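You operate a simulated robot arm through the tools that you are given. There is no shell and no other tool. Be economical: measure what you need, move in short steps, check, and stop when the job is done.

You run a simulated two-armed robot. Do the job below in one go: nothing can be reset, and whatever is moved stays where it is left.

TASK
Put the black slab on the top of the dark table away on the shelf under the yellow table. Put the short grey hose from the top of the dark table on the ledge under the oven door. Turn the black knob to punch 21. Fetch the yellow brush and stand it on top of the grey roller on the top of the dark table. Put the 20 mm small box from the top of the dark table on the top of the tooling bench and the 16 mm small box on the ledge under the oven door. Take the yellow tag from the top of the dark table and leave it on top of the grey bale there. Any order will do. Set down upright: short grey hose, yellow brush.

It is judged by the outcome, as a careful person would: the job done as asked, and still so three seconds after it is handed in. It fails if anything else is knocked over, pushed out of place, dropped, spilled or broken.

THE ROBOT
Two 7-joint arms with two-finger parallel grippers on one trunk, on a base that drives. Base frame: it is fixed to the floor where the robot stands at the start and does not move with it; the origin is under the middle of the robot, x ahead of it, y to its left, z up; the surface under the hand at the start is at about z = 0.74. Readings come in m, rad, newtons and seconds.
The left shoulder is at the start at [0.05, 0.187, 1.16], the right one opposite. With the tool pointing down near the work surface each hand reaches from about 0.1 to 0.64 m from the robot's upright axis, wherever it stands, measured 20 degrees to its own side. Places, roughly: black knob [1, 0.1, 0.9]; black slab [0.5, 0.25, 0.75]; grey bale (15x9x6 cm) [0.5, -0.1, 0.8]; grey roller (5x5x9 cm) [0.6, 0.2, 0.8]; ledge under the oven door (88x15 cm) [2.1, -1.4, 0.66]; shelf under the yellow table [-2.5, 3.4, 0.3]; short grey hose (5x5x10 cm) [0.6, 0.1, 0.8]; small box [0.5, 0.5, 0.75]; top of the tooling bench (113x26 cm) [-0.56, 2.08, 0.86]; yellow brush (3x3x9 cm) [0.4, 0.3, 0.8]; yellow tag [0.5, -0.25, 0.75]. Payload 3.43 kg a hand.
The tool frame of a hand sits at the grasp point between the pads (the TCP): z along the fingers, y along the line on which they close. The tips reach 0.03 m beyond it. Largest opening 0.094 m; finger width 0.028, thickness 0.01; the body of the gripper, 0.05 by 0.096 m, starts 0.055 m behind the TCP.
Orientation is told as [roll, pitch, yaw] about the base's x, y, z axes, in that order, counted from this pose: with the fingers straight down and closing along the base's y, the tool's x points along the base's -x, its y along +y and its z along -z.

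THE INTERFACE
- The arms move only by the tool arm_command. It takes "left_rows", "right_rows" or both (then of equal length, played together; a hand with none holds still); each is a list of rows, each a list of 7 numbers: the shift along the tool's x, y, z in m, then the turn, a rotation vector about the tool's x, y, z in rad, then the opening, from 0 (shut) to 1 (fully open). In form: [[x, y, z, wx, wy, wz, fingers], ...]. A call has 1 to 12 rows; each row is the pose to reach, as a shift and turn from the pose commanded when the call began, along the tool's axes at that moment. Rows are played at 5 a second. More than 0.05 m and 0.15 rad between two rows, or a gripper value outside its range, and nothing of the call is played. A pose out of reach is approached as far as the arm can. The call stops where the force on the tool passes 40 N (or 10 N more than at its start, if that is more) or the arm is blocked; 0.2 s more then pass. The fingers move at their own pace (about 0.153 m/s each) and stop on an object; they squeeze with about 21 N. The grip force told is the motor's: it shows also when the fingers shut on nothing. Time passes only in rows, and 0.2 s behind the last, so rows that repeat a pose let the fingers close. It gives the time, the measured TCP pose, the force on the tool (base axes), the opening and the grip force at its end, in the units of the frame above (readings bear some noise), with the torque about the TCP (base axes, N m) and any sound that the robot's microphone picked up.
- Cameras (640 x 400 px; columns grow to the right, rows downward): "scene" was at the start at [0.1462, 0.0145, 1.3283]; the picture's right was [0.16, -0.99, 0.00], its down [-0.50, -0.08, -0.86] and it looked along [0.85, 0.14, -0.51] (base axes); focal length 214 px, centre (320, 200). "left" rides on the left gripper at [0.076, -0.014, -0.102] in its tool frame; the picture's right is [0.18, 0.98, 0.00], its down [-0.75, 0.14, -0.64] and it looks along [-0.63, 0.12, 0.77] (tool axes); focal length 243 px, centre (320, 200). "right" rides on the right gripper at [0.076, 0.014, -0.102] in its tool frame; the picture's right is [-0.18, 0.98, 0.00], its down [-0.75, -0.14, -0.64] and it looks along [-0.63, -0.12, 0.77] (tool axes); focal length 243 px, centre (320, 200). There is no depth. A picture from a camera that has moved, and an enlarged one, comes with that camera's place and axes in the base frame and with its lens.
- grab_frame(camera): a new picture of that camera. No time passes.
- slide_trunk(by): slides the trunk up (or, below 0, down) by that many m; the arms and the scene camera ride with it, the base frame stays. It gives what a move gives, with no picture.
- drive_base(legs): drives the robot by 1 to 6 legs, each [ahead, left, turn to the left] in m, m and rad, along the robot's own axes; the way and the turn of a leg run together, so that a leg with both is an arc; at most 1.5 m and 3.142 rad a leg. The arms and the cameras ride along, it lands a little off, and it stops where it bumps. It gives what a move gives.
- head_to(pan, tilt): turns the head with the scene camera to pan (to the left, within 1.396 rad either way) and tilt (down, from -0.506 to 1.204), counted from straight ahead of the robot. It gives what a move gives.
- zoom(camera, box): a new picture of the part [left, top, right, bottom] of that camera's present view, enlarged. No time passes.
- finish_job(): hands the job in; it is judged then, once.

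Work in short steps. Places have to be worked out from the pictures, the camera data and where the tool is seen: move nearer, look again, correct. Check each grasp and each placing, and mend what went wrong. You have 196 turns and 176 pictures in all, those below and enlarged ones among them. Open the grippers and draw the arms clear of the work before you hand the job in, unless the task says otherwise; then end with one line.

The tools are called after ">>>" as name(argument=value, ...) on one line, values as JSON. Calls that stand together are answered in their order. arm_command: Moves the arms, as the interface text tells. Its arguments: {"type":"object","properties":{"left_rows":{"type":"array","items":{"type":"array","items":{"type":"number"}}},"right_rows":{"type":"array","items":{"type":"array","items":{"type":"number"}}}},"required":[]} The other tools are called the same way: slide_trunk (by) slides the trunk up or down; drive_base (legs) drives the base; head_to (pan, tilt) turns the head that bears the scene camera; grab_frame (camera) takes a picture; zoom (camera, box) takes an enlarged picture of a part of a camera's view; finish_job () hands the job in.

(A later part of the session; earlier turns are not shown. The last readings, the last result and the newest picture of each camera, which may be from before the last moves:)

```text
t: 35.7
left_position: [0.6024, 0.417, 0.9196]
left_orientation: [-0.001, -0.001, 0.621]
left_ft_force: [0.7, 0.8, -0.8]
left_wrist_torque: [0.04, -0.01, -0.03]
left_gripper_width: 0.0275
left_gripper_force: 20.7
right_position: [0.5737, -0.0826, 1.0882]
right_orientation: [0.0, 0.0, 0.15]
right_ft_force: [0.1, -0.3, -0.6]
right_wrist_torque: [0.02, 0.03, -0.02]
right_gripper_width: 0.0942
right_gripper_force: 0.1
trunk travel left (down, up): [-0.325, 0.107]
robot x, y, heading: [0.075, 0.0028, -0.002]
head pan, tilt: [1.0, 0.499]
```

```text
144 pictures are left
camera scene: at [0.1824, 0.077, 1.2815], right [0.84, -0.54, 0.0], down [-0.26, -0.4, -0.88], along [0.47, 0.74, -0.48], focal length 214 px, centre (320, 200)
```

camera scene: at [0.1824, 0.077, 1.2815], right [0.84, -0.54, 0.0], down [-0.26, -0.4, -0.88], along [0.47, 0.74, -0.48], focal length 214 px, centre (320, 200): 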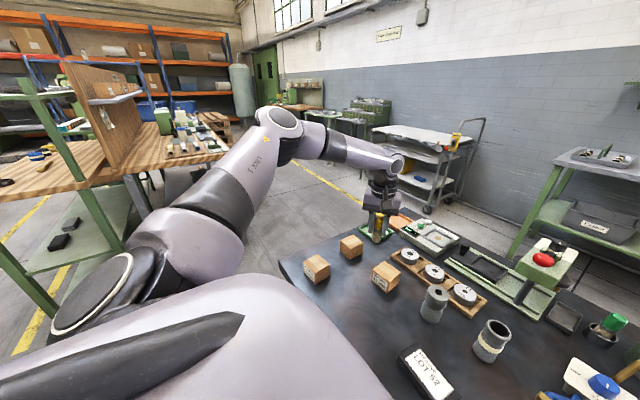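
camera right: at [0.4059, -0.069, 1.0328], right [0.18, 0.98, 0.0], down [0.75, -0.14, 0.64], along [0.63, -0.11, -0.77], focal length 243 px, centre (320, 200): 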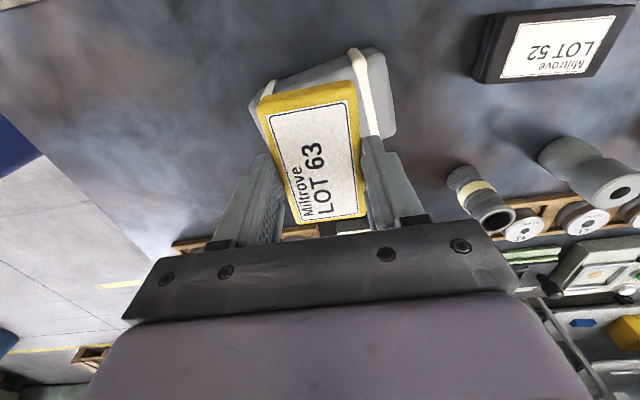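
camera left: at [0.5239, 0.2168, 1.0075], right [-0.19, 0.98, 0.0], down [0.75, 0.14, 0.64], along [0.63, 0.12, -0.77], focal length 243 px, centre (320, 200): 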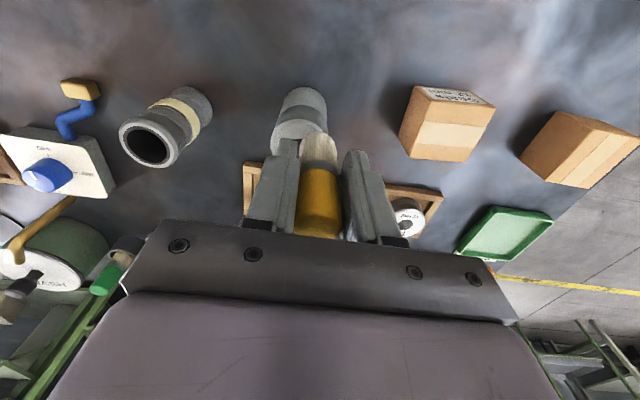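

The left arm reaches better when the target lies further to its left. I raise the brush a little, back off 2 cm and shift the base right by 0.15.

>>> arm_command(left_rows=[[0, 0, -0.03, 0, 0, 0, 0], [0, 0, -0.04, 0, 0, 0, 0]])

>>> drive_base(legs=[[-0.02, 0, 0], [0, -0.15, 0]])

>>> head_to(pan=0.5, tilt=0.6)

>>> grab_frame(camera="scene")

>>> grab_frame(camera="left")

```text
t: 36.3
left_position: [0.6024, 0.4159, 0.9584]
left_orientation: [-0.001, 0.0, 0.623]
left_ft_force: [-0.3, 0.1, -0.2]
left_wrist_torque: [0.0, -0.01, 0.01]
left_gripper_width: 0.0275
left_gripper_force: 20.9
right_position: [0.575, -0.0815, 1.0878]
right_orientation: [0.001, 0.001, 0.149]
right_ft_force: [0.3, 0.5, 0.7]
right_wrist_torque: [-0.04, 0.0, 0.0]
right_gripper_width: 0.0942
right_gripper_force: 0.1
trunk travel left (down, up): [-0.325, 0.107]
robot x, y, heading: [0.0763, -0.0016, 0.006]
head pan, tilt: [1.0, 0.499]
```

```text
t: 38.6
left_position: [0.5808, 0.2687, 0.9592]
left_orientation: [-0.001, 0.001, 0.623]
left_ft_force: [0.3, -1.3, -0.8]
left_wrist_torque: [-0.03, 0.01, 0.01]
left_gripper_width: 0.0275
left_gripper_force: 21.0
right_position: [0.5549, -0.23, 1.0881]
right_orientation: [0.001, 0.001, 0.15]
right_ft_force: [0.0, 0.7, -0.2]
right_wrist_torque: [0.01, 0.0, 0.03]
right_gripper_width: 0.094
right_gripper_force: 0.0
trunk travel left (down, up): [-0.325, 0.107]
robot x, y, heading: [0.0547, -0.1453, 0.004]
head pan, tilt: [1.0, 0.499]
```

```text
t: 39.6
left_position: [0.5818, 0.2681, 0.9589]
left_orientation: [-0.001, -0.001, 0.623]
left_ft_force: [0.5, 0.4, -0.7]
left_wrist_torque: [0.0, 0.0, 0.04]
left_gripper_width: 0.0272
left_gripper_force: 21.5
right_position: [0.5547, -0.2288, 1.0888]
right_orientation: [0.001, 0.001, 0.148]
right_ft_force: [0.4, -0.1, -0.9]
right_wrist_torque: [0.0, 0.02, 0.0]
right_gripper_width: 0.0941
right_gripper_force: 0.2
trunk travel left (down, up): [-0.325, 0.107]
robot x, y, heading: [0.0566, -0.1471, 0.006]
head pan, tilt: [0.499, 0.6]
```

```text
143 pictures are left
camera scene: at [0.1911, -0.1048, 1.2724], right [0.48, -0.88, 0.0], down [-0.5, -0.27, -0.83], along [0.72, 0.4, -0.56], focal length 214 px, centre (320, 200)
```

scene: 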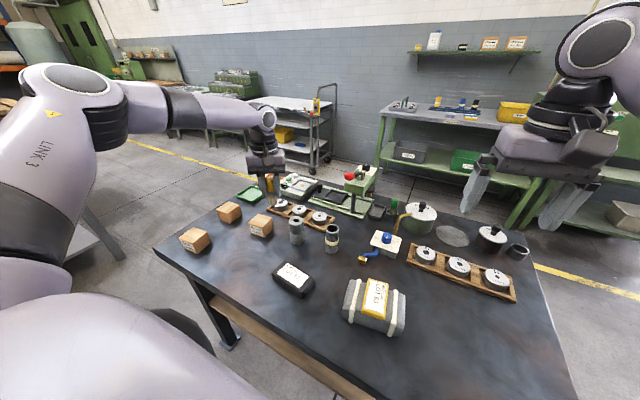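

```text
142 pictures are left
camera left: at [0.5285, 0.2127, 1.0607], right [-0.72, 0.69, 0.0], down [0.53, 0.55, 0.64], along [0.44, 0.46, -0.77], focal length 243 px, centre (320, 200)
```

left: 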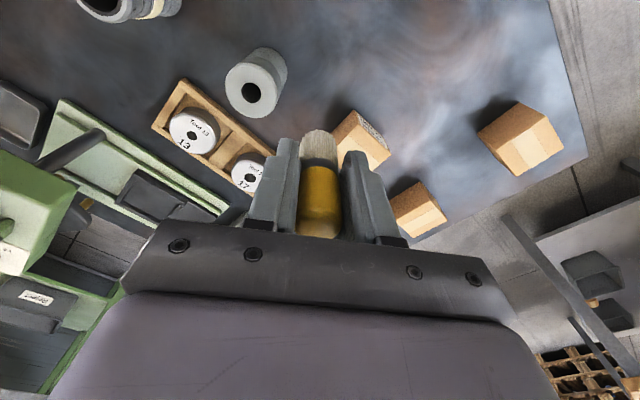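

Roller top again at (0.6185,0.219). I slide the brush over it and lower near.

>>> arm_command(left_rows=[[0, -0.03, 0, 0, 0, 0, 0], [0, -0.0605, 0, 0, 0, 0, 0], [0, -0.0605, 0.02, 0, 0, 0, 0], [0, -0.0605, 0.04, 0, 0, 0, 0], [0, -0.0605, 0.055, 0, 0, 0, 0]])

>>> grab_frame(camera="left")

>>> zoom(camera="scene", box=[250, 190, 350, 260])

```text
t: 40.8
left_position: [0.614, 0.2219, 0.9047]
left_orientation: [-0.001, 0.0, 0.623]
left_ft_force: [-0.1, -0.2, -0.5]
left_wrist_torque: [0.02, -0.02, 0.01]
left_gripper_width: 0.0273
left_gripper_force: 21.2
left hand out of reach, approached as far as the arm can: row 5
right_position: [0.5542, -0.2296, 1.0885]
right_orientation: [0.001, 0.0, 0.151]
right_ft_force: [-0.4, -0.9, -0.9]
right_wrist_torque: [-0.03, -0.02, -0.01]
right_gripper_width: 0.094
right_gripper_force: 0.1
trunk travel left (down, up): [-0.325, 0.107]
robot x, y, heading: [0.0588, -0.1514, -0.003]
head pan, tilt: [0.499, 0.6]
```

```text
141 pictures are left
camera left: at [0.5605, 0.1655, 1.0064], right [-0.72, 0.69, 0.0], down [0.53, 0.56, 0.64], along [0.45, 0.46, -0.77], focal length 243 px, centre (320, 200)
```

left: 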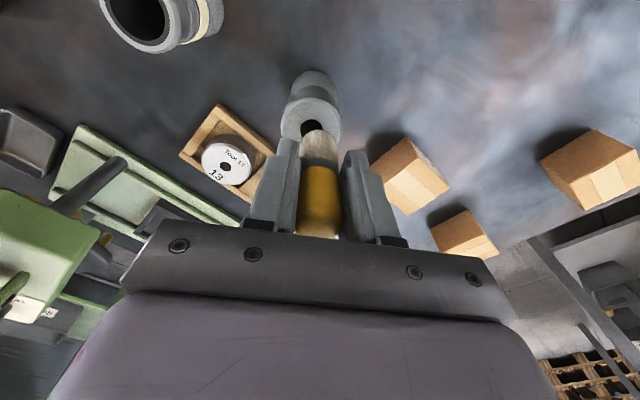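

```text
5.71 times, centred on (300, 225) of scene
camera zoom: at [0.1911, -0.1048, 1.2724], right [0.48, -0.88, 0.0], down [-0.5, -0.27, -0.83], along [0.72, 0.4, -0.57], focal length 1226 px, centre (434, 57)
```

zoom: 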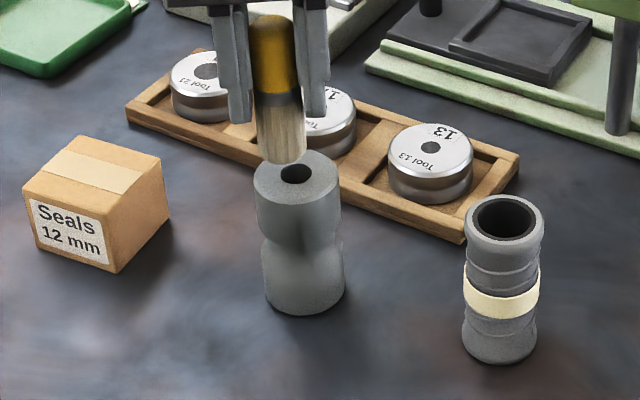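

Nearly there, but the arm is at its limit again. I raise slightly, shift the base another 7 cm right, and bring the hand back over the roller.

>>> arm_command(left_rows=[[0, 0, -0.02, 0, 0, 0, 0], [0, 0, -0.03, 0, 0, 0, 0]])

>>> drive_base(legs=[[0, -0.08, 0]])

>>> grab_frame(camera="left")

```text
t: 41.4
left_position: [0.615, 0.2209, 0.9364]
left_orientation: [-0.002, 0.001, 0.624]
left_ft_force: [-0.3, 0.5, -0.5]
left_wrist_torque: [-0.02, 0.02, 0.0]
left_gripper_width: 0.0273
left_gripper_force: 21.6
right_position: [0.5541, -0.2295, 1.0893]
right_orientation: [0.0, -0.001, 0.151]
right_ft_force: [0.0, -0.1, 0.1]
right_wrist_torque: [0.0, -0.03, -0.01]
right_gripper_width: 0.094
right_gripper_force: 0.1
trunk travel left (down, up): [-0.325, 0.107]
robot x, y, heading: [0.0542, -0.1493, 0.008]
head pan, tilt: [0.499, 0.6]
```

```text
t: 42.7
left_position: [0.6143, 0.14, 0.9358]
left_orientation: [0.0, 0.001, 0.624]
left_ft_force: [0.0, 0.2, -0.6]
left_wrist_torque: [0.0, -0.01, -0.01]
left_gripper_width: 0.027
left_gripper_force: 21.2
right_position: [0.5554, -0.31, 1.0877]
right_orientation: [-0.001, 0.001, 0.149]
right_ft_force: [-0.4, 0.2, -0.8]
right_wrist_torque: [0.02, 0.0, -0.03]
right_gripper_width: 0.0941
right_gripper_force: 0.0
trunk travel left (down, up): [-0.325, 0.107]
robot x, y, heading: [0.058, -0.2292, 0.004]
head pan, tilt: [0.499, 0.6]
```

```text
139 pictures are left
camera left: at [0.5611, 0.0834, 1.0378], right [-0.72, 0.69, 0.0], down [0.53, 0.55, 0.64], along [0.44, 0.46, -0.77], focal length 243 px, centre (320, 200)
```

left: 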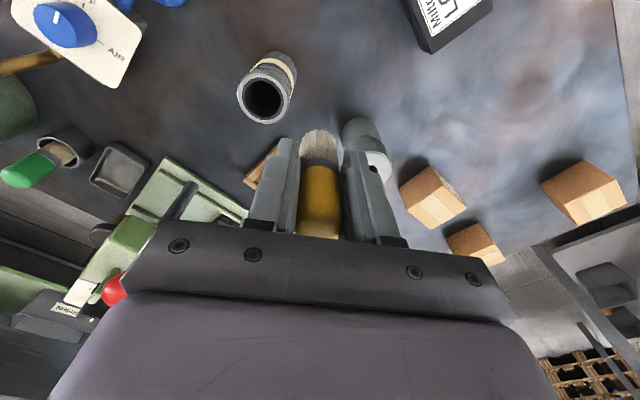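

>>> arm_command(left_rows=[[-0.025, 0.031, 0, 0, 0, 0, 0], [-0.0497, 0.0616, 0, 0, 0, 0, 0], [-0.0497, 0.0616, 0.02, 0, 0, 0, 0], [-0.0497, 0.0616, 0.033, 0, 0, 0, 0], [-0.0497, 0.0616, 0.033, 0, 0, 0, 0]])

>>> grab_frame(camera="left")

>>> zoom(camera="scene", box=[230, 190, 330, 260])

```text
t: 43.9
left_position: [0.6155, 0.2171, 0.9052]
left_orientation: [-0.001, -0.003, 0.622]
left_ft_force: [-0.4, 0.3, -0.9]
left_wrist_torque: [-0.05, 0.01, -0.01]
left_gripper_width: 0.0272
left_gripper_force: 21.2
left hand out of reach, approached as far as the arm can: row 3, 4, 5
right_position: [0.5557, -0.3102, 1.0882]
right_orientation: [0.0, 0.001, 0.15]
right_ft_force: [-0.3, 0.7, -0.4]
right_wrist_torque: [0.01, -0.03, -0.02]
right_gripper_width: 0.0941
right_gripper_force: 0.1
trunk travel left (down, up): [-0.325, 0.107]
robot x, y, heading: [0.0533, -0.2278, 0.0]
head pan, tilt: [0.499, 0.6]
```

```text
138 pictures are left
camera left: at [0.561, 0.1613, 1.0072], right [-0.72, 0.69, 0.0], down [0.53, 0.55, 0.64], along [0.45, 0.46, -0.77], focal length 243 px, centre (320, 200)
```

left: 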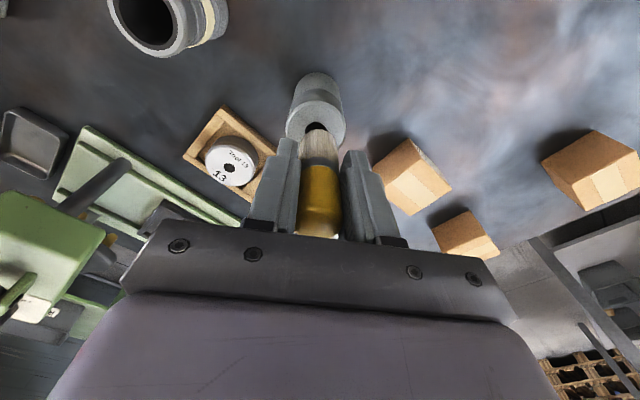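

```text
5.71 times, centred on (280, 225) of scene
camera zoom: at [0.1912, -0.1856, 1.2724], right [0.48, -0.88, 0.0], down [-0.5, -0.27, -0.83], along [0.72, 0.4, -0.56], focal length 1226 px, centre (549, 57)
```

zoom: 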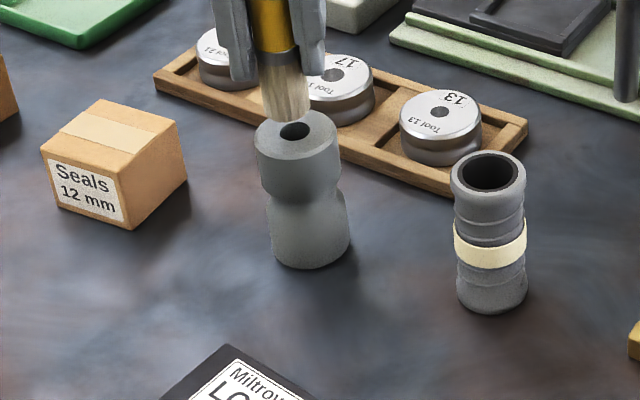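

The brush is over the roller top within about 4 mm. Since the arm is at its limit, I lower by sliding the trunk down in small steps.

>>> slide_trunk(by=-0.01)

>>> zoom(camera="scene", box=[230, 190, 330, 260])

```text
t: 44.5
left_position: [0.6155, 0.2174, 0.8942]
left_orientation: [-0.002, -0.004, 0.623]
left_ft_force: [0.1, -0.1, -0.9]
left_wrist_torque: [-0.03, -0.01, 0.02]
left_gripper_width: 0.0272
left_gripper_force: 20.9
right_position: [0.5538, -0.3098, 1.0787]
right_orientation: [0.0, 0.001, 0.149]
right_ft_force: [0.8, -0.1, -1.0]
right_wrist_torque: [-0.02, 0.02, -0.04]
right_gripper_width: 0.094
right_gripper_force: 0.1
trunk travel left (down, up): [-0.315, 0.117]
robot x, y, heading: [0.0546, -0.2298, -0.001]
head pan, tilt: [0.499, 0.6]
```

```text
5.71 times, centred on (280, 225) of scene
camera zoom: at [0.191, -0.1857, 1.2624], right [0.48, -0.88, 0.0], down [-0.5, -0.27, -0.83], along [0.72, 0.4, -0.56], focal length 1226 px, centre (549, 57)
```

zoom: 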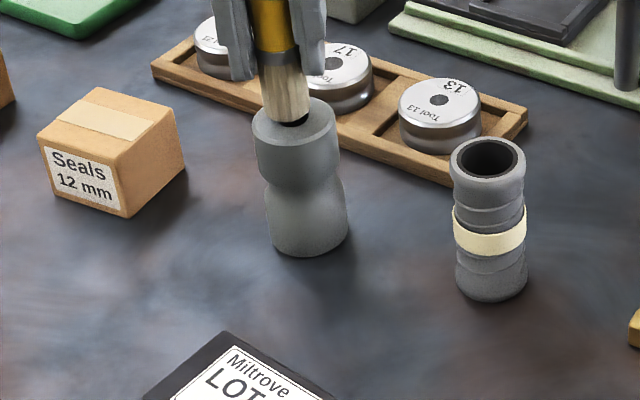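

>>> slide_trunk(by=-0.004)

```text
t: 45.0
left_position: [0.6153, 0.2164, 0.8926]
left_orientation: [-0.002, -0.002, 0.622]
left_ft_force: [0.8, 0.6, -0.9]
left_wrist_torque: [-0.03, -0.01, -0.02]
left_gripper_width: 0.0275
left_gripper_force: 20.7
right_position: [0.5534, -0.3107, 1.0749]
right_orientation: [0.0, -0.001, 0.149]
right_ft_force: [-0.6, 0.2, -0.5]
right_wrist_torque: [-0.01, 0.02, 0.03]
right_gripper_width: 0.094
right_gripper_force: 0.1
trunk travel left (down, up): [-0.311, 0.121]
robot x, y, heading: [0.0604, -0.23, 0.003]
head pan, tilt: [0.499, 0.6]
```

>>> slide_trunk(by=-0.003)

>>> zoom(camera="scene", box=[230, 190, 330, 260])

```text
t: 45.6
left_position: [0.6136, 0.2165, 0.8901]
left_orientation: [-0.004, -0.004, 0.622]
left_ft_force: [-1.5, 0.3, 9.8]
left_wrist_torque: [0.04, 0.08, 0.02]
left_gripper_width: 0.027
left_gripper_force: 21.0
right_position: [0.5536, -0.3109, 1.0724]
right_orientation: [0.0, 0.0, 0.147]
right_ft_force: [0.5, 0.0, 0.1]
right_wrist_torque: [-0.04, -0.02, -0.02]
right_gripper_width: 0.0941
right_gripper_force: 0.1
trunk travel left (down, up): [-0.308, 0.124]
robot x, y, heading: [0.0569, -0.2292, 0.002]
head pan, tilt: [0.499, 0.6]
```

```text
5.71 times, centred on (280, 225) of scene
camera zoom: at [0.1903, -0.1862, 1.2557], right [0.48, -0.88, 0.0], down [-0.49, -0.27, -0.83], along [0.72, 0.4, -0.56], focal length 1226 px, centre (549, 57)
```

zoom: 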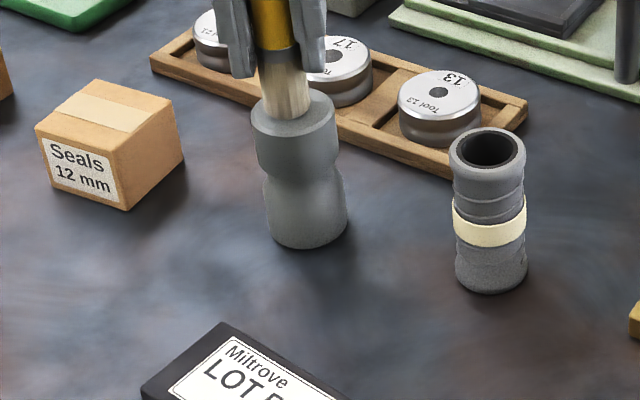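

Contact at about 10 N, and the brush stands squarely on the roller. I open and then rise straight up.

>>> arm_command(left_rows=[[0, 0, -0.001, 0, 0, 0, 0.35], [0, 0, -0.001, 0, 0, 0, 0.6], [0, 0, -0.001, 0, 0, 0, 1], [0, 0, -0.001, 0, 0, 0, 1]])

>>> zoom(camera="scene", box=[230, 190, 330, 260])

>>> grab_frame(camera="left")

```text
t: 46.6
left_position: [0.6137, 0.2179, 0.8896]
left_orientation: [-0.002, -0.002, 0.625]
left_ft_force: [0.5, -0.2, -1.1]
left_wrist_torque: [0.0, 0.01, 0.0]
left_gripper_width: 0.0942
left_gripper_force: 0.0
right_position: [0.5554, -0.3105, 1.0713]
right_orientation: [0.002, 0.001, 0.148]
right_ft_force: [0.4, 0.2, -0.3]
right_wrist_torque: [-0.01, -0.03, 0.0]
right_gripper_width: 0.0942
right_gripper_force: 0.0
trunk travel left (down, up): [-0.308, 0.124]
robot x, y, heading: [0.0572, -0.2291, -0.003]
head pan, tilt: [0.499, 0.6]
```

```text
5.71 times, centred on (280, 225) of scene
camera zoom: at [0.1912, -0.1857, 1.2554], right [0.48, -0.88, 0.0], down [-0.5, -0.27, -0.83], along [0.72, 0.4, -0.56], focal length 1226 px, centre (549, 57)
```

zoom: 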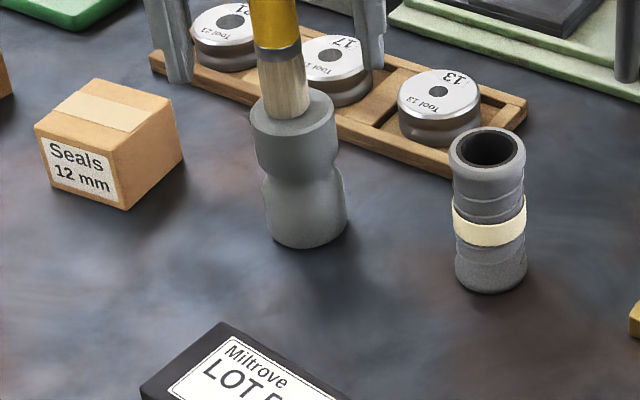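

```text
133 pictures are left
camera left: at [0.5608, 0.1615, 0.9915], right [-0.72, 0.69, 0.0], down [0.53, 0.55, 0.64], along [0.45, 0.46, -0.77], focal length 243 px, centre (320, 200)
```

left: 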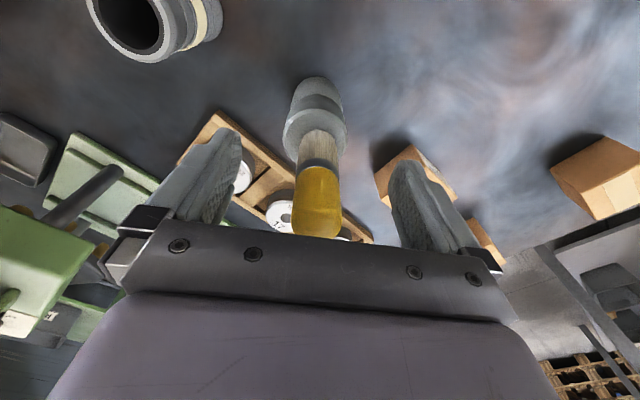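

The brush stands free on the roller. I raise the left hand straight up, then move the base left to y≈0.3 to work on the hose (right hand) and the 16 mm box (left hand).

>>> arm_command(left_rows=[[0, 0, -0.04, 0, 0, 0, 1], [0, 0, -0.08, 0, 0, 0, 1], [0, 0, -0.12, 0, 0, 0, 1], [0, 0, -0.16, 0, 0, 0, 1], [0, 0, -0.18, 0, 0, 0, 1]])

>>> grab_frame(camera="scene")

```text
t: 47.8
left_position: [0.6156, 0.2179, 1.0698]
left_orientation: [-0.003, -0.002, 0.624]
left_ft_force: [0.0, 0.2, 0.2]
left_wrist_torque: [-0.01, -0.01, -0.02]
left_gripper_width: 0.0941
left_gripper_force: 0.0
right_position: [0.5551, -0.3103, 1.0714]
right_orientation: [0.0, 0.0, 0.149]
right_ft_force: [0.3, -0.3, 0.4]
right_wrist_torque: [-0.06, -0.02, 0.03]
right_gripper_width: 0.094
right_gripper_force: 0.0
trunk travel left (down, up): [-0.308, 0.124]
robot x, y, heading: [0.0565, -0.2288, 0.003]
head pan, tilt: [0.499, 0.6]
```

```text
132 pictures are left
camera scene: at [0.1911, -0.1857, 1.2554], right [0.48, -0.88, 0.0], down [-0.5, -0.27, -0.83], along [0.72, 0.4, -0.56], focal length 214 px, centre (320, 200)
```

scene: 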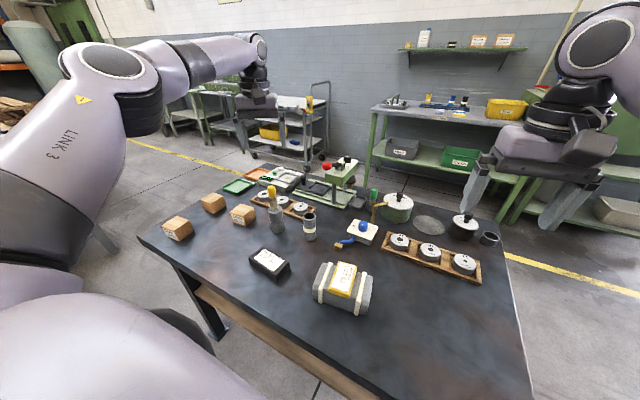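

>>> drive_base(legs=[[-0.01, 0.53, 0]])

>>> head_to(pan=0.0, tilt=0.7)

>>> grab_frame(camera="scene")

>>> grab_frame(camera="right")

```text
t: 53.0
left_position: [0.606, 0.7528, 1.0689]
left_orientation: [0.0, -0.002, 0.62]
left_ft_force: [-0.7, 0.6, 0.4]
left_wrist_torque: [0.0, 0.0, -0.02]
left_gripper_width: 0.0941
left_gripper_force: 0.0
right_position: [0.545, 0.2256, 1.0719]
right_orientation: [0.001, -0.001, 0.147]
right_ft_force: [-0.2, 0.5, -0.1]
right_wrist_torque: [0.0, 0.0, -0.04]
right_gripper_width: 0.0941
right_gripper_force: 0.1
trunk travel left (down, up): [-0.308, 0.124]
robot x, y, heading: [0.0436, 0.3103, 0.0]
head pan, tilt: [0.499, 0.6]
```

```text
t: 53.9
left_position: [0.6065, 0.7541, 1.0692]
left_orientation: [-0.001, -0.002, 0.621]
left_ft_force: [-0.1, 0.0, -0.3]
left_wrist_torque: [0.03, 0.02, -0.03]
left_gripper_width: 0.0942
left_gripper_force: 0.2
right_position: [0.5438, 0.2253, 1.0723]
right_orientation: [0.001, -0.001, 0.146]
right_ft_force: [0.5, -0.3, 0.2]
right_wrist_torque: [0.03, -0.01, -0.02]
right_gripper_width: 0.0938
right_gripper_force: 0.1
trunk travel left (down, up): [-0.308, 0.124]
robot x, y, heading: [0.0434, 0.3085, -0.001]
head pan, tilt: [0.0, 0.7]
```

```text
131 pictures are left
camera scene: at [0.1888, 0.3093, 1.2468], right [0.0, -1.0, 0.0], down [-0.64, 0.0, -0.77], along [0.77, 0.0, -0.64], focal length 214 px, centre (320, 200)
```

scene: 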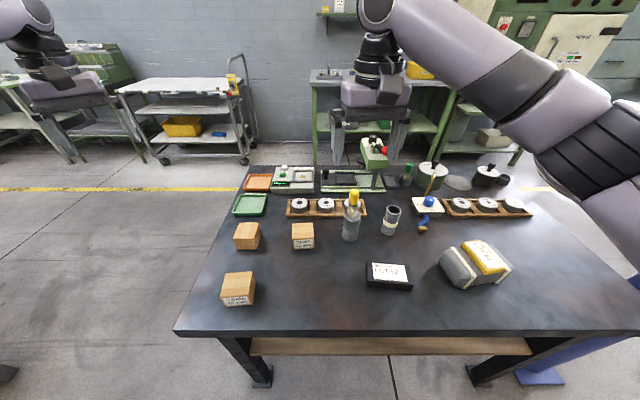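

```text
130 pictures are left
camera right: at [0.4682, 0.2303, 1.1735], right [0.04, 1.0, 0.0], down [0.77, -0.03, 0.64], along [0.64, -0.03, -0.77], focal length 243 px, centre (320, 200)
```

right: 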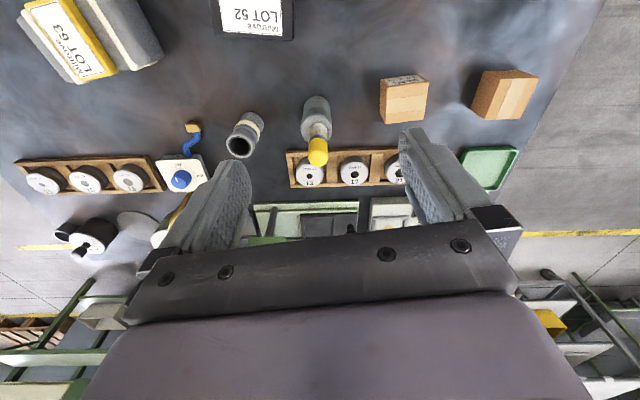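

Hose at (0.634,0.102) and the 16 mm box at (0.433,0.497). I move the right hand above the hose and the left hand over the box to view it.

>>> arm_command(right_rows=[[-0.018, -0.034, 0, 0, 0, 0.04, 1], [-0.036, -0.067, 0, 0, 0, 0.08, 1], [-0.053, -0.101, 0, 0, 0, 0.12, 1], [-0.071, -0.1347, 0, 0, 0, 0.147, 1], [-0.071, -0.1347, 0.04, 0, 0, 0.147, 1], [-0.071, -0.1347, 0.08, 0, 0, 0.147, 1], [-0.071, -0.1347, 0.12, 0, 0, 0.147, 1], [-0.071, -0.1347, 0.15, 0, 0, 0.147, 1]], left_rows=[[0.04, -0.011, 0.0, 0, 0, 0.08, 1], [0.079, -0.022, 0.0, 0, 0, 0.16, 1], [0.119, -0.032, 0.0, 0, 0, 0.23, 1], [0.158, -0.043, 0.0, 0, 0, 0.31, 1], [0.198, -0.054, 0.02, 0, 0, 0.39, 1], [0.237, -0.065, 0.04, 0, 0, 0.47, 1], [0.277, -0.076, 0.07, 0, 0, 0.55, 1], [0.316, -0.0865, 0.1, 0, 0, 0.621, 1]])

>>> grab_frame(camera="right")

>>> grab_frame(camera="left")

```text
refused: row 7 steps farther than a row can; nothing moved
```

```text
129 pictures are left
camera right: at [0.4682, 0.2303, 1.1735], right [0.04, 1.0, 0.0], down [0.77, -0.03, 0.64], along [0.64, -0.03, -0.77], focal length 243 px, centre (320, 200)
```

right: 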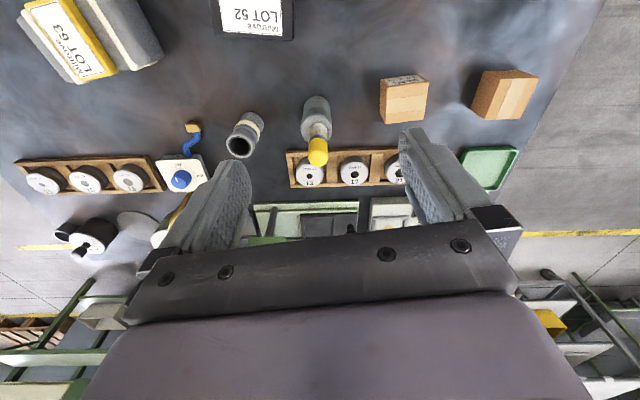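

```text
128 pictures are left
camera left: at [0.5526, 0.6984, 1.1706], right [-0.72, 0.69, 0.0], down [0.53, 0.55, 0.64], along [0.45, 0.46, -0.77], focal length 243 px, centre (320, 200)
```

left: 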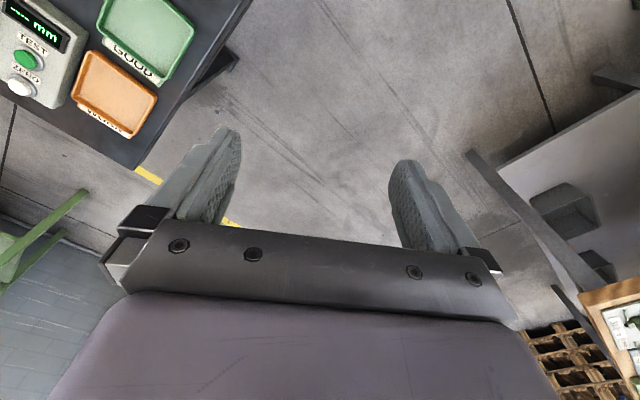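

One row step was too long, so I smooth the descent and repeat.

>>> arm_command(right_rows=[[-0.018, -0.034, 0, 0, 0, 0.04, 1], [-0.036, -0.067, 0, 0, 0, 0.08, 1], [-0.053, -0.101, 0, 0, 0, 0.12, 1], [-0.071, -0.1347, 0, 0, 0, 0.147, 1], [-0.071, -0.1347, 0.04, 0, 0, 0.147, 1], [-0.071, -0.1347, 0.08, 0, 0, 0.147, 1], [-0.071, -0.1347, 0.12, 0, 0, 0.147, 1], [-0.071, -0.1347, 0.15, 0, 0, 0.147, 1], [-0.071, -0.1347, 0.15, 0, 0, 0.147, 1]], left_rows=[[0.04, -0.011, 0.0, 0, 0, 0.08, 1], [0.079, -0.022, 0.01, 0, 0, 0.16, 1], [0.119, -0.032, 0.02, 0, 0, 0.23, 1], [0.158, -0.043, 0.03, 0, 0, 0.31, 1], [0.198, -0.054, 0.04, 0, 0, 0.39, 1], [0.237, -0.065, 0.06, 0, 0, 0.47, 1], [0.277, -0.076, 0.08, 0, 0, 0.55, 1], [0.316, -0.0865, 0.1, 0, 0, 0.621, 1], [0.316, -0.0865, 0.1, 0, 0, 0.621, 1]])

>>> grab_frame(camera="right")

>>> grab_frame(camera="left")

```text
t: 55.9
left_position: [0.4, 0.4961, 0.9683]
left_orientation: [-0.002, -0.003, -0.003]
left_ft_force: [-0.1, 0.4, 0.9]
left_wrist_torque: [-0.04, 0.03, -0.01]
left_gripper_width: 0.094
left_gripper_force: 0.2
right_position: [0.6302, 0.1023, 0.9207]
right_orientation: [0.001, -0.001, -0.001]
right_ft_force: [-0.2, -0.1, -0.4]
right_wrist_torque: [-0.02, 0.03, -0.01]
right_gripper_width: 0.0941
right_gripper_force: 0.0
trunk travel left (down, up): [-0.308, 0.124]
robot x, y, heading: [0.0434, 0.3101, -0.003]
head pan, tilt: [0.0, 0.7]
```

```text
127 pictures are left
camera right: at [0.5571, 0.1175, 1.0216], right [0.19, 0.98, 0.0], down [0.75, -0.14, 0.64], along [0.63, -0.12, -0.77], focal length 243 px, centre (320, 200)
```

right: 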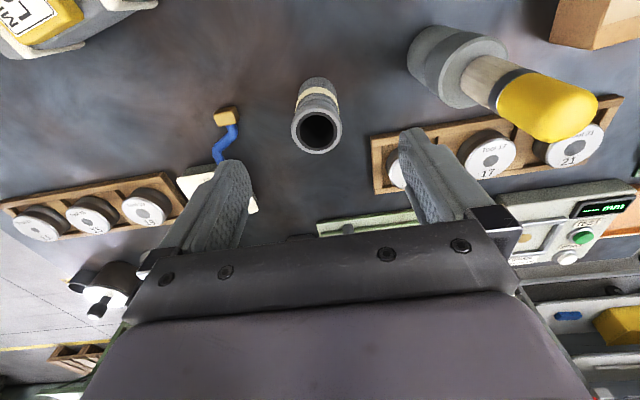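

```text
126 pictures are left
camera left: at [0.3235, 0.4828, 1.0689], right [-0.18, 0.98, 0.0], down [0.75, 0.14, 0.64], along [0.63, 0.12, -0.76], focal length 243 px, centre (320, 200)
```

left: 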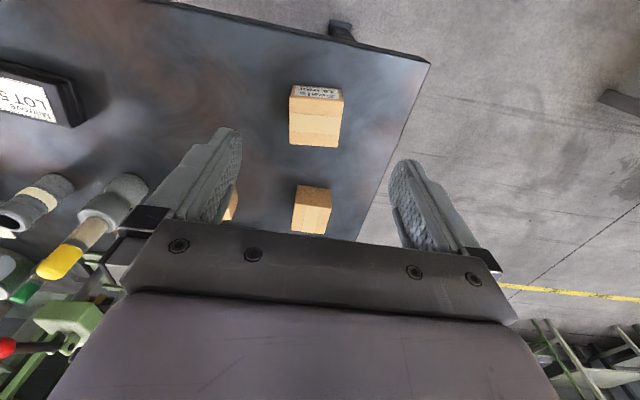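

The hose is centred at (0.636,0.102), and the box16 top is centred at (0.441,0.500) with yaw 0.14, about 6×6×4.4 cm. I descend with both hands and grip.

>>> arm_command(right_rows=[[-0.006, 0, 0.02, 0, 0, 0, 1], [-0.006, 0, 0.05, 0, 0, 0, 1], [-0.006, 0, 0.08, 0, 0, 0, 1], [-0.006, 0, 0.1, 0, 0, 0, 1], [-0.006, 0, 0.12, 0, 0, 0, 1], [-0.006, 0, 0.126, 0, 0, 0, 1], [-0.006, 0, 0.126, 0, 0, 0, 0.7], [-0.006, 0, 0.126, 0, 0, 0, 0.4], [-0.006, 0, 0.126, 0, 0, 0, 0], [-0.006, 0, 0.126, 0, 0, 0, 0]], left_rows=[[-0.02, 0.002, 0.03, 0, 0, -0.07, 1], [-0.041, 0.004, 0.06, 0, 0, -0.14, 1], [-0.041, 0.004, 0.1, 0, 0, -0.14, 1], [-0.041, 0.004, 0.14, 0, 0, -0.14, 1], [-0.041, 0.004, 0.17, 0, 0, -0.14, 1], [-0.041, 0.004, 0.191, 0, 0, -0.14, 1], [-0.041, 0.004, 0.191, 0, 0, -0.14, 1], [-0.041, 0.004, 0.191, 0, 0, -0.14, 1], [-0.041, 0.004, 0.191, 0, 0, -0.14, 1], [-0.041, 0.004, 0.191, 0, 0, -0.14, 1]])

>>> grab_frame(camera="right")

>>> grab_frame(camera="left")

```text
t: 58.1
left_position: [0.4316, 0.5207, 0.795]
left_orientation: [-0.001, -0.001, 0.137]
left_ft_force: [0.3, -0.4, 0.0]
left_wrist_torque: [0.02, -0.03, 0.02]
left_gripper_width: 0.0943
left_gripper_force: 0.0
left hand out of reach, approached as far as the arm can: row 5, 6, 7, 8, 9, 10
right_position: [0.6391, 0.1036, 0.7939]
right_orientation: [0.001, 0.002, -0.001]
right_ft_force: [-0.1, 0.3, 0.2]
right_wrist_torque: [-0.03, -0.04, 0.03]
right_gripper_width: 0.0443
right_gripper_force: 20.6
trunk travel left (down, up): [-0.308, 0.124]
robot x, y, heading: [0.0482, 0.3114, -0.0]
head pan, tilt: [0.0, 0.7]
```

```text
125 pictures are left
camera right: at [0.5646, 0.1192, 0.8963], right [0.19, 0.98, 0.0], down [0.75, -0.14, 0.64], along [0.63, -0.12, -0.77], focal length 243 px, centre (320, 200)
```

right: 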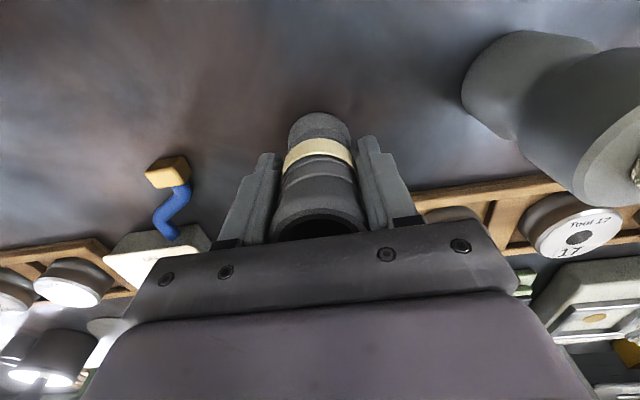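

```text
124 pictures are left
camera left: at [0.3591, 0.4966, 0.8976], right [-0.32, 0.95, 0.0], down [0.72, 0.24, 0.64], along [0.61, 0.2, -0.76], focal length 243 px, centre (320, 200)
```

left: 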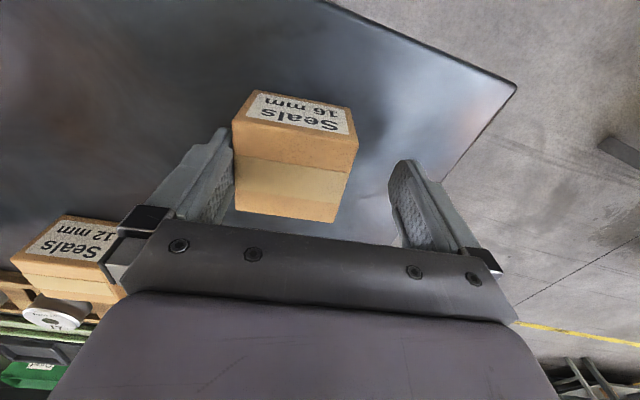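

The hose is gripped at 44 mm. The left arm needs a lower trunk to reach down, so I raise both hands and slide the trunk down by 0.12.

>>> arm_command(right_rows=[[0, 0, -0.04, 0, 0, 0, 0], [0.02, 0, -0.08, 0, 0, 0, 0], [0.04, 0, -0.12, 0, 0, 0, 0], [0.06, 0, -0.16, 0, 0, 0, 0], [0.08, 0, -0.2, 0, 0, 0, 0], [0.1, 0, -0.24, 0, 0, 0, 0]], left_rows=[[0, 0, -0.03, 0, 0, 0, 1], [0, 0, -0.06, 0, 0, 0, 1], [0, 0, -0.1, 0, 0, 0, 1], [0, 0, -0.14, 0, 0, 0, 1], [0, 0, -0.18, 0, 0, 0, 1], [0, 0, -0.2, 0, 0, 0, 1]])

>>> slide_trunk(by=-0.14)

>>> grab_frame(camera="left")

```text
t: 59.5
left_position: [0.4298, 0.5214, 0.9963]
left_orientation: [-0.002, -0.003, 0.139]
left_ft_force: [0.1, -0.6, 0.1]
left_wrist_torque: [0.0, -0.02, -0.02]
left_gripper_width: 0.0941
left_gripper_force: 0.2
right_position: [0.5388, 0.1016, 1.0368]
right_orientation: [0.0, 0.001, -0.003]
right_ft_force: [-0.5, 0.4, -1.2]
right_wrist_torque: [0.0, -0.02, 0.01]
right_gripper_width: 0.0447
right_gripper_force: 20.8
trunk travel left (down, up): [-0.308, 0.124]
robot x, y, heading: [0.0448, 0.3135, -0.001]
head pan, tilt: [0.0, 0.7]
```

```text
t: 61.2
left_position: [0.4316, 0.5217, 0.8574]
left_orientation: [-0.001, -0.004, 0.139]
left_ft_force: [0.0, 0.2, 0.1]
left_wrist_torque: [-0.01, 0.03, 0.0]
left_gripper_width: 0.0943
left_gripper_force: 0.0
right_position: [0.5384, 0.1011, 0.8956]
right_orientation: [-0.001, 0.002, -0.001]
right_ft_force: [0.1, -0.8, -1.4]
right_wrist_torque: [-0.02, 0.0, 0.04]
right_gripper_width: 0.0445
right_gripper_force: 20.7
trunk travel left (down, up): [-0.168, 0.264]
robot x, y, heading: [0.0466, 0.3103, 0.0]
head pan, tilt: [0.0, 0.7]
```

```text
123 pictures are left
camera left: at [0.3574, 0.4971, 0.9586], right [-0.32, 0.95, 0.0], down [0.72, 0.24, 0.64], along [0.61, 0.2, -0.76], focal length 243 px, centre (320, 200)
```

left: 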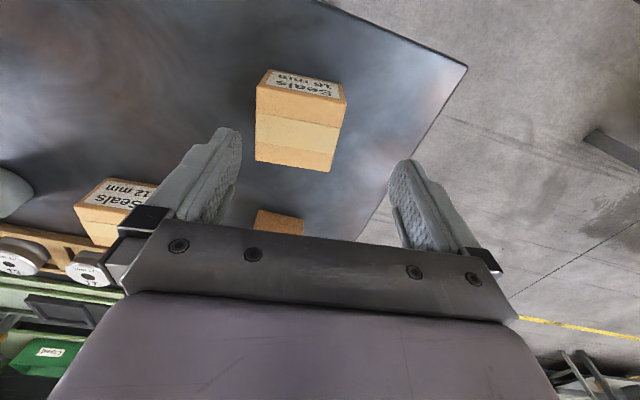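

Box centre at (0.44,0.505). I align, descend and grip it with the left hand.

>>> arm_command(left_rows=[[-0.0055, -0.018, 0, 0, 0, -0.015, 1], [-0.0055, -0.018, 0.03, 0, 0, -0.015, 1], [-0.0055, -0.018, 0.06, 0, 0, -0.015, 1], [-0.0055, -0.018, 0.081, 0, 0, -0.015, 1], [-0.0055, -0.018, 0.081, 0, 0, -0.015, 0.8], [-0.0055, -0.018, 0.081, 0, 0, -0.015, 0.5], [-0.0055, -0.018, 0.081, 0, 0, -0.015, 0], [-0.0055, -0.018, 0.081, 0, 0, -0.015, 0]])

>>> grab_frame(camera="left")

```text
t: 63.0
left_position: [0.4373, 0.505, 0.7759]
left_orientation: [0.0, -0.003, 0.152]
left_ft_force: [0.9, -0.2, 0.1]
left_wrist_torque: [0.01, -0.01, -0.02]
left_gripper_width: 0.0658
left_gripper_force: 21.1
right_position: [0.5397, 0.1011, 0.8941]
right_orientation: [0.0, -0.002, -0.001]
right_ft_force: [-0.1, -0.2, -0.1]
right_wrist_torque: [0.01, 0.02, -0.01]
right_gripper_width: 0.0449
right_gripper_force: 21.0
trunk travel left (down, up): [-0.168, 0.264]
robot x, y, heading: [0.044, 0.3101, 0.001]
head pan, tilt: [0.0, 0.7]
```

```text
122 pictures are left
camera left: at [0.3652, 0.4791, 0.8772], right [-0.33, 0.94, 0.0], down [0.72, 0.25, 0.64], along [0.61, 0.21, -0.76], focal length 243 px, centre (320, 200)
```

left: 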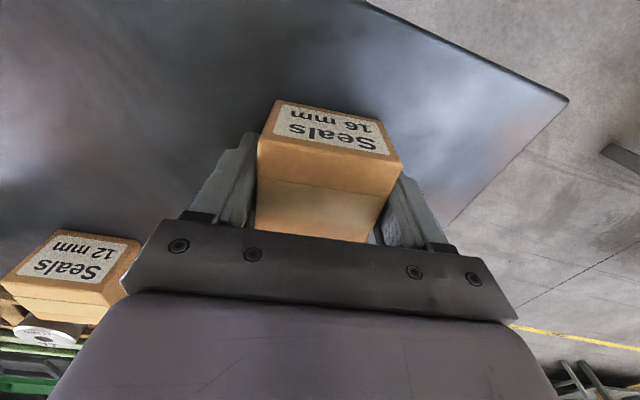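

The 16 mm box is gripped at 66 mm. I lift both hands and then survey the route to the oven.

>>> arm_command(left_rows=[[0, 0, -0.04, 0, 0, 0, 0], [0.01, 0, -0.08, 0, 0, 0, 0], [0.03, 0, -0.12, 0, 0, 0, 0], [0.05, 0, -0.16, 0, 0, 0, 0], [0.07, 0, -0.2, 0, 0, 0, 0], [0.09, 0, -0.22, 0, 0, 0, 0]], right_rows=[[0.02, -0.01, -0.03, 0, 0, 0, 0], [0.04, -0.02, -0.05, 0, 0, 0, 0], [0.06, -0.03, -0.07, 0, 0, 0, 0], [0.09, -0.04, -0.09, 0, 0, 0, 0], [0.12, -0.05, -0.1, 0, 0, 0, 0], [0.15, -0.05, -0.1, 0, 0, 0, 0]])

>>> slide_trunk(by=0.1)

>>> head_to(pan=-0.6, tilt=0.25)

>>> grab_frame(camera="scene")

>>> head_to(pan=0.6, tilt=0.4)

>>> grab_frame(camera="scene")

```text
t: 64.4
left_position: [0.3498, 0.4914, 0.9959]
left_orientation: [0.0, -0.004, 0.154]
left_ft_force: [-0.5, -0.9, -0.6]
left_wrist_torque: [-0.03, 0.03, -0.01]
left_gripper_width: 0.0658
left_gripper_force: 21.1
right_position: [0.3884, 0.0511, 0.9937]
right_orientation: [-0.001, 0.0, -0.003]
right_ft_force: [-0.4, -0.6, 0.7]
right_wrist_torque: [0.0, 0.01, 0.02]
right_gripper_width: 0.0445
right_gripper_force: 20.6
trunk travel left (down, up): [-0.168, 0.264]
robot x, y, heading: [0.0476, 0.3065, -0.006]
head pan, tilt: [0.0, 0.7]
```

```text
t: 65.7
left_position: [0.3505, 0.4924, 1.0966]
left_orientation: [-0.003, -0.003, 0.154]
left_ft_force: [0.6, -0.2, -0.1]
left_wrist_torque: [-0.02, -0.03, 0.01]
left_gripper_width: 0.066
left_gripper_force: 21.0
right_position: [0.3895, 0.051, 1.0942]
right_orientation: [-0.002, -0.002, -0.002]
right_ft_force: [0.4, -0.2, -1.0]
right_wrist_torque: [0.03, 0.0, -0.01]
right_gripper_width: 0.0445
right_gripper_force: 20.8
trunk travel left (down, up): [-0.268, 0.164]
robot x, y, heading: [0.0439, 0.3113, -0.006]
head pan, tilt: [0.0, 0.7]
```

```text
t: 66.7
left_position: [0.351, 0.492, 1.097]
left_orientation: [-0.001, -0.002, 0.153]
left_ft_force: [-0.2, 0.1, -0.7]
left_wrist_torque: [0.03, -0.01, -0.01]
left_gripper_width: 0.0659
left_gripper_force: 20.5
right_position: [0.3888, 0.051, 1.0926]
right_orientation: [0.001, 0.0, -0.002]
right_ft_force: [0.1, 0.0, 0.3]
right_wrist_torque: [0.0, 0.03, -0.02]
right_gripper_width: 0.0446
right_gripper_force: 21.0
trunk travel left (down, up): [-0.268, 0.164]
robot x, y, heading: [0.0434, 0.3076, -0.004]
head pan, tilt: [-0.6, 0.25]
```

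```text
121 pictures are left
camera scene: at [0.1809, 0.2565, 1.2476], right [-0.57, -0.82, 0.0], down [-0.2, 0.14, -0.97], along [0.8, -0.55, -0.25], focal length 214 px, centre (320, 200)
```

scene: 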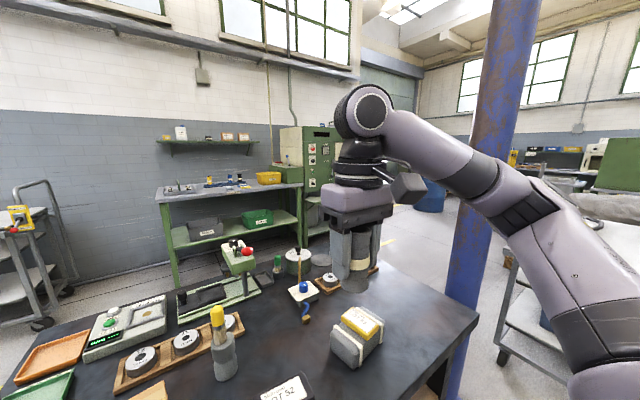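

```text
t: 68.1
left_position: [0.3502, 0.4917, 1.0963]
left_orientation: [-0.003, -0.003, 0.154]
left_ft_force: [-0.3, 0.0, -1.2]
left_wrist_torque: [0.0, 0.0, 0.01]
left_gripper_width: 0.0659
left_gripper_force: 20.6
right_position: [0.3886, 0.0515, 1.0933]
right_orientation: [0.0, 0.001, -0.002]
right_ft_force: [-0.4, -0.6, -0.7]
right_wrist_torque: [-0.02, 0.0, -0.02]
right_gripper_width: 0.0445
right_gripper_force: 21.3
trunk travel left (down, up): [-0.268, 0.164]
robot x, y, heading: [0.0479, 0.3084, -0.003]
head pan, tilt: [0.6, 0.4]
```

```text
120 pictures are left
camera scene: at [0.1805, 0.3615, 1.2337], right [0.56, -0.83, 0.0], down [-0.32, -0.22, -0.92], along [0.76, 0.52, -0.39], focal length 214 px, centre (320, 200)
```

scene: 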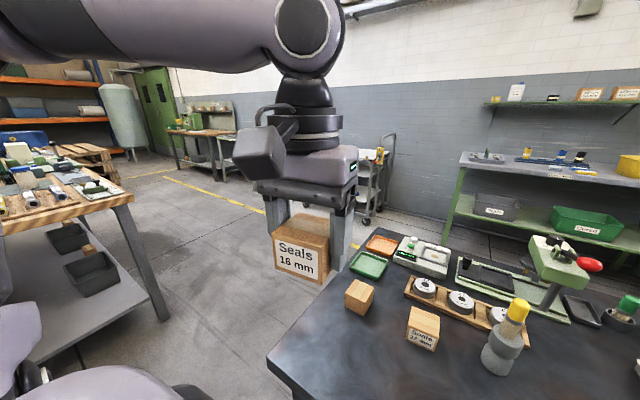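

>>> zoom(camera="scene", box=[260, 210, 460, 350])

>>> drive_base(legs=[[-0.03, 0.7, 0]])

>>> grab_frame(camera="scene")

```text
2.86 times, centred on (360, 280) of scene
camera zoom: at [0.1805, 0.3615, 1.2337], right [0.56, -0.83, 0.0], down [-0.32, -0.22, -0.92], along [0.76, 0.52, -0.39], focal length 613 px, centre (206, -29)
```

zoom: 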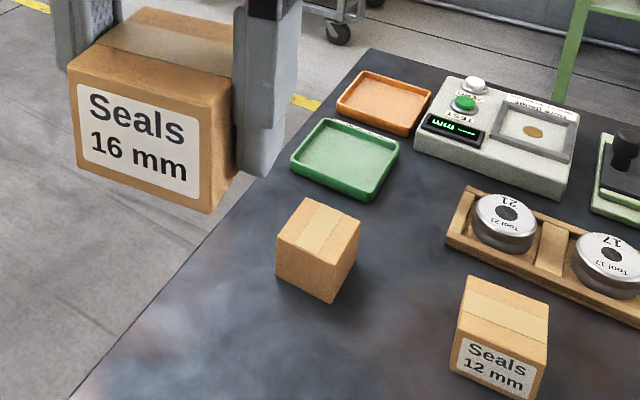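

```text
t: 74.7
left_position: [0.3245, 1.1853, 1.0962]
left_orientation: [-0.002, -0.004, 0.146]
left_ft_force: [0.1, 0.5, -1.5]
left_wrist_torque: [-0.01, -0.02, 0.0]
left_gripper_width: 0.066
left_gripper_force: 21.0
right_position: [0.3601, 0.7445, 1.0936]
right_orientation: [-0.001, -0.001, -0.006]
right_ft_force: [0.5, 0.6, -0.6]
right_wrist_torque: [-0.03, -0.06, 0.01]
right_gripper_width: 0.0443
right_gripper_force: 20.6
trunk travel left (down, up): [-0.268, 0.164]
robot x, y, heading: [0.0199, 1.004, -0.007]
head pan, tilt: [0.6, 0.4]
```

```text
118 pictures are left
camera scene: at [0.1543, 1.0562, 1.2336], right [0.56, -0.83, 0.0], down [-0.32, -0.22, -0.92], along [0.76, 0.51, -0.39], focal length 214 px, centre (320, 200)
```

scene: 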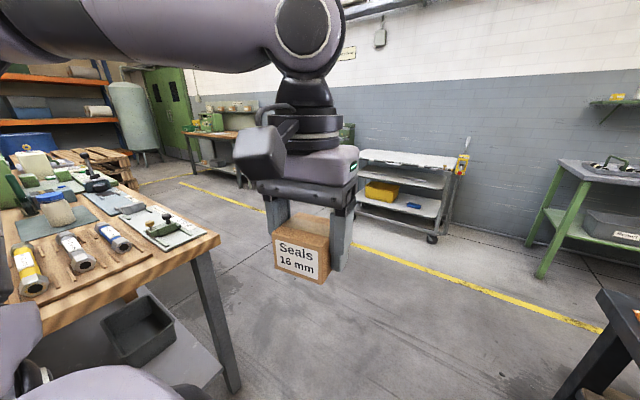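

Clear ahead. I drive forward past the table, then look toward the oven.

>>> drive_base(legs=[[1.5, 0, 0]])

>>> head_to(pan=-0.9, tilt=0.4)

>>> grab_frame(camera="scene")

```text
t: 82.0
left_position: [1.8124, 1.1589, 1.0963]
left_orientation: [-0.003, -0.005, 0.132]
left_ft_force: [0.4, 0.2, -1.8]
left_wrist_torque: [0.0, -0.01, -0.02]
left_gripper_width: 0.0657
left_gripper_force: 21.1
right_position: [1.8434, 0.7182, 1.0931]
right_orientation: [0.001, 0.0, -0.02]
right_ft_force: [0.0, 0.9, -0.2]
right_wrist_torque: [-0.02, 0.01, -0.02]
right_gripper_width: 0.0445
right_gripper_force: 20.9
trunk travel left (down, up): [-0.268, 0.164]
robot x, y, heading: [1.506, 0.9826, -0.024]
head pan, tilt: [0.6, 0.4]
```

```text
t: 83.6
left_position: [1.8126, 1.1598, 1.0962]
left_orientation: [0.001, -0.004, 0.134]
left_ft_force: [-1.1, 0.8, -1.1]
left_wrist_torque: [-0.01, 0.0, 0.03]
left_gripper_width: 0.0659
left_gripper_force: 21.5
right_position: [1.8411, 0.7177, 1.0928]
right_orientation: [0.001, 0.001, -0.02]
right_ft_force: [-0.3, -0.1, -1.0]
right_wrist_torque: [-0.01, -0.02, 0.0]
right_gripper_width: 0.0443
right_gripper_force: 21.0
trunk travel left (down, up): [-0.268, 0.164]
robot x, y, heading: [1.5067, 0.9805, -0.016]
head pan, tilt: [-0.901, 0.4]
```

```text
117 pictures are left
camera scene: at [1.619, 0.9077, 1.2337], right [-0.8, -0.6, 0.0], down [-0.24, 0.31, -0.92], along [0.56, -0.73, -0.39], focal length 214 px, centre (320, 200)
```

scene: 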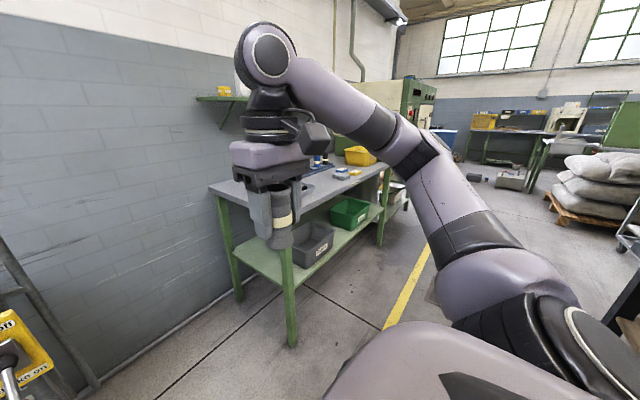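

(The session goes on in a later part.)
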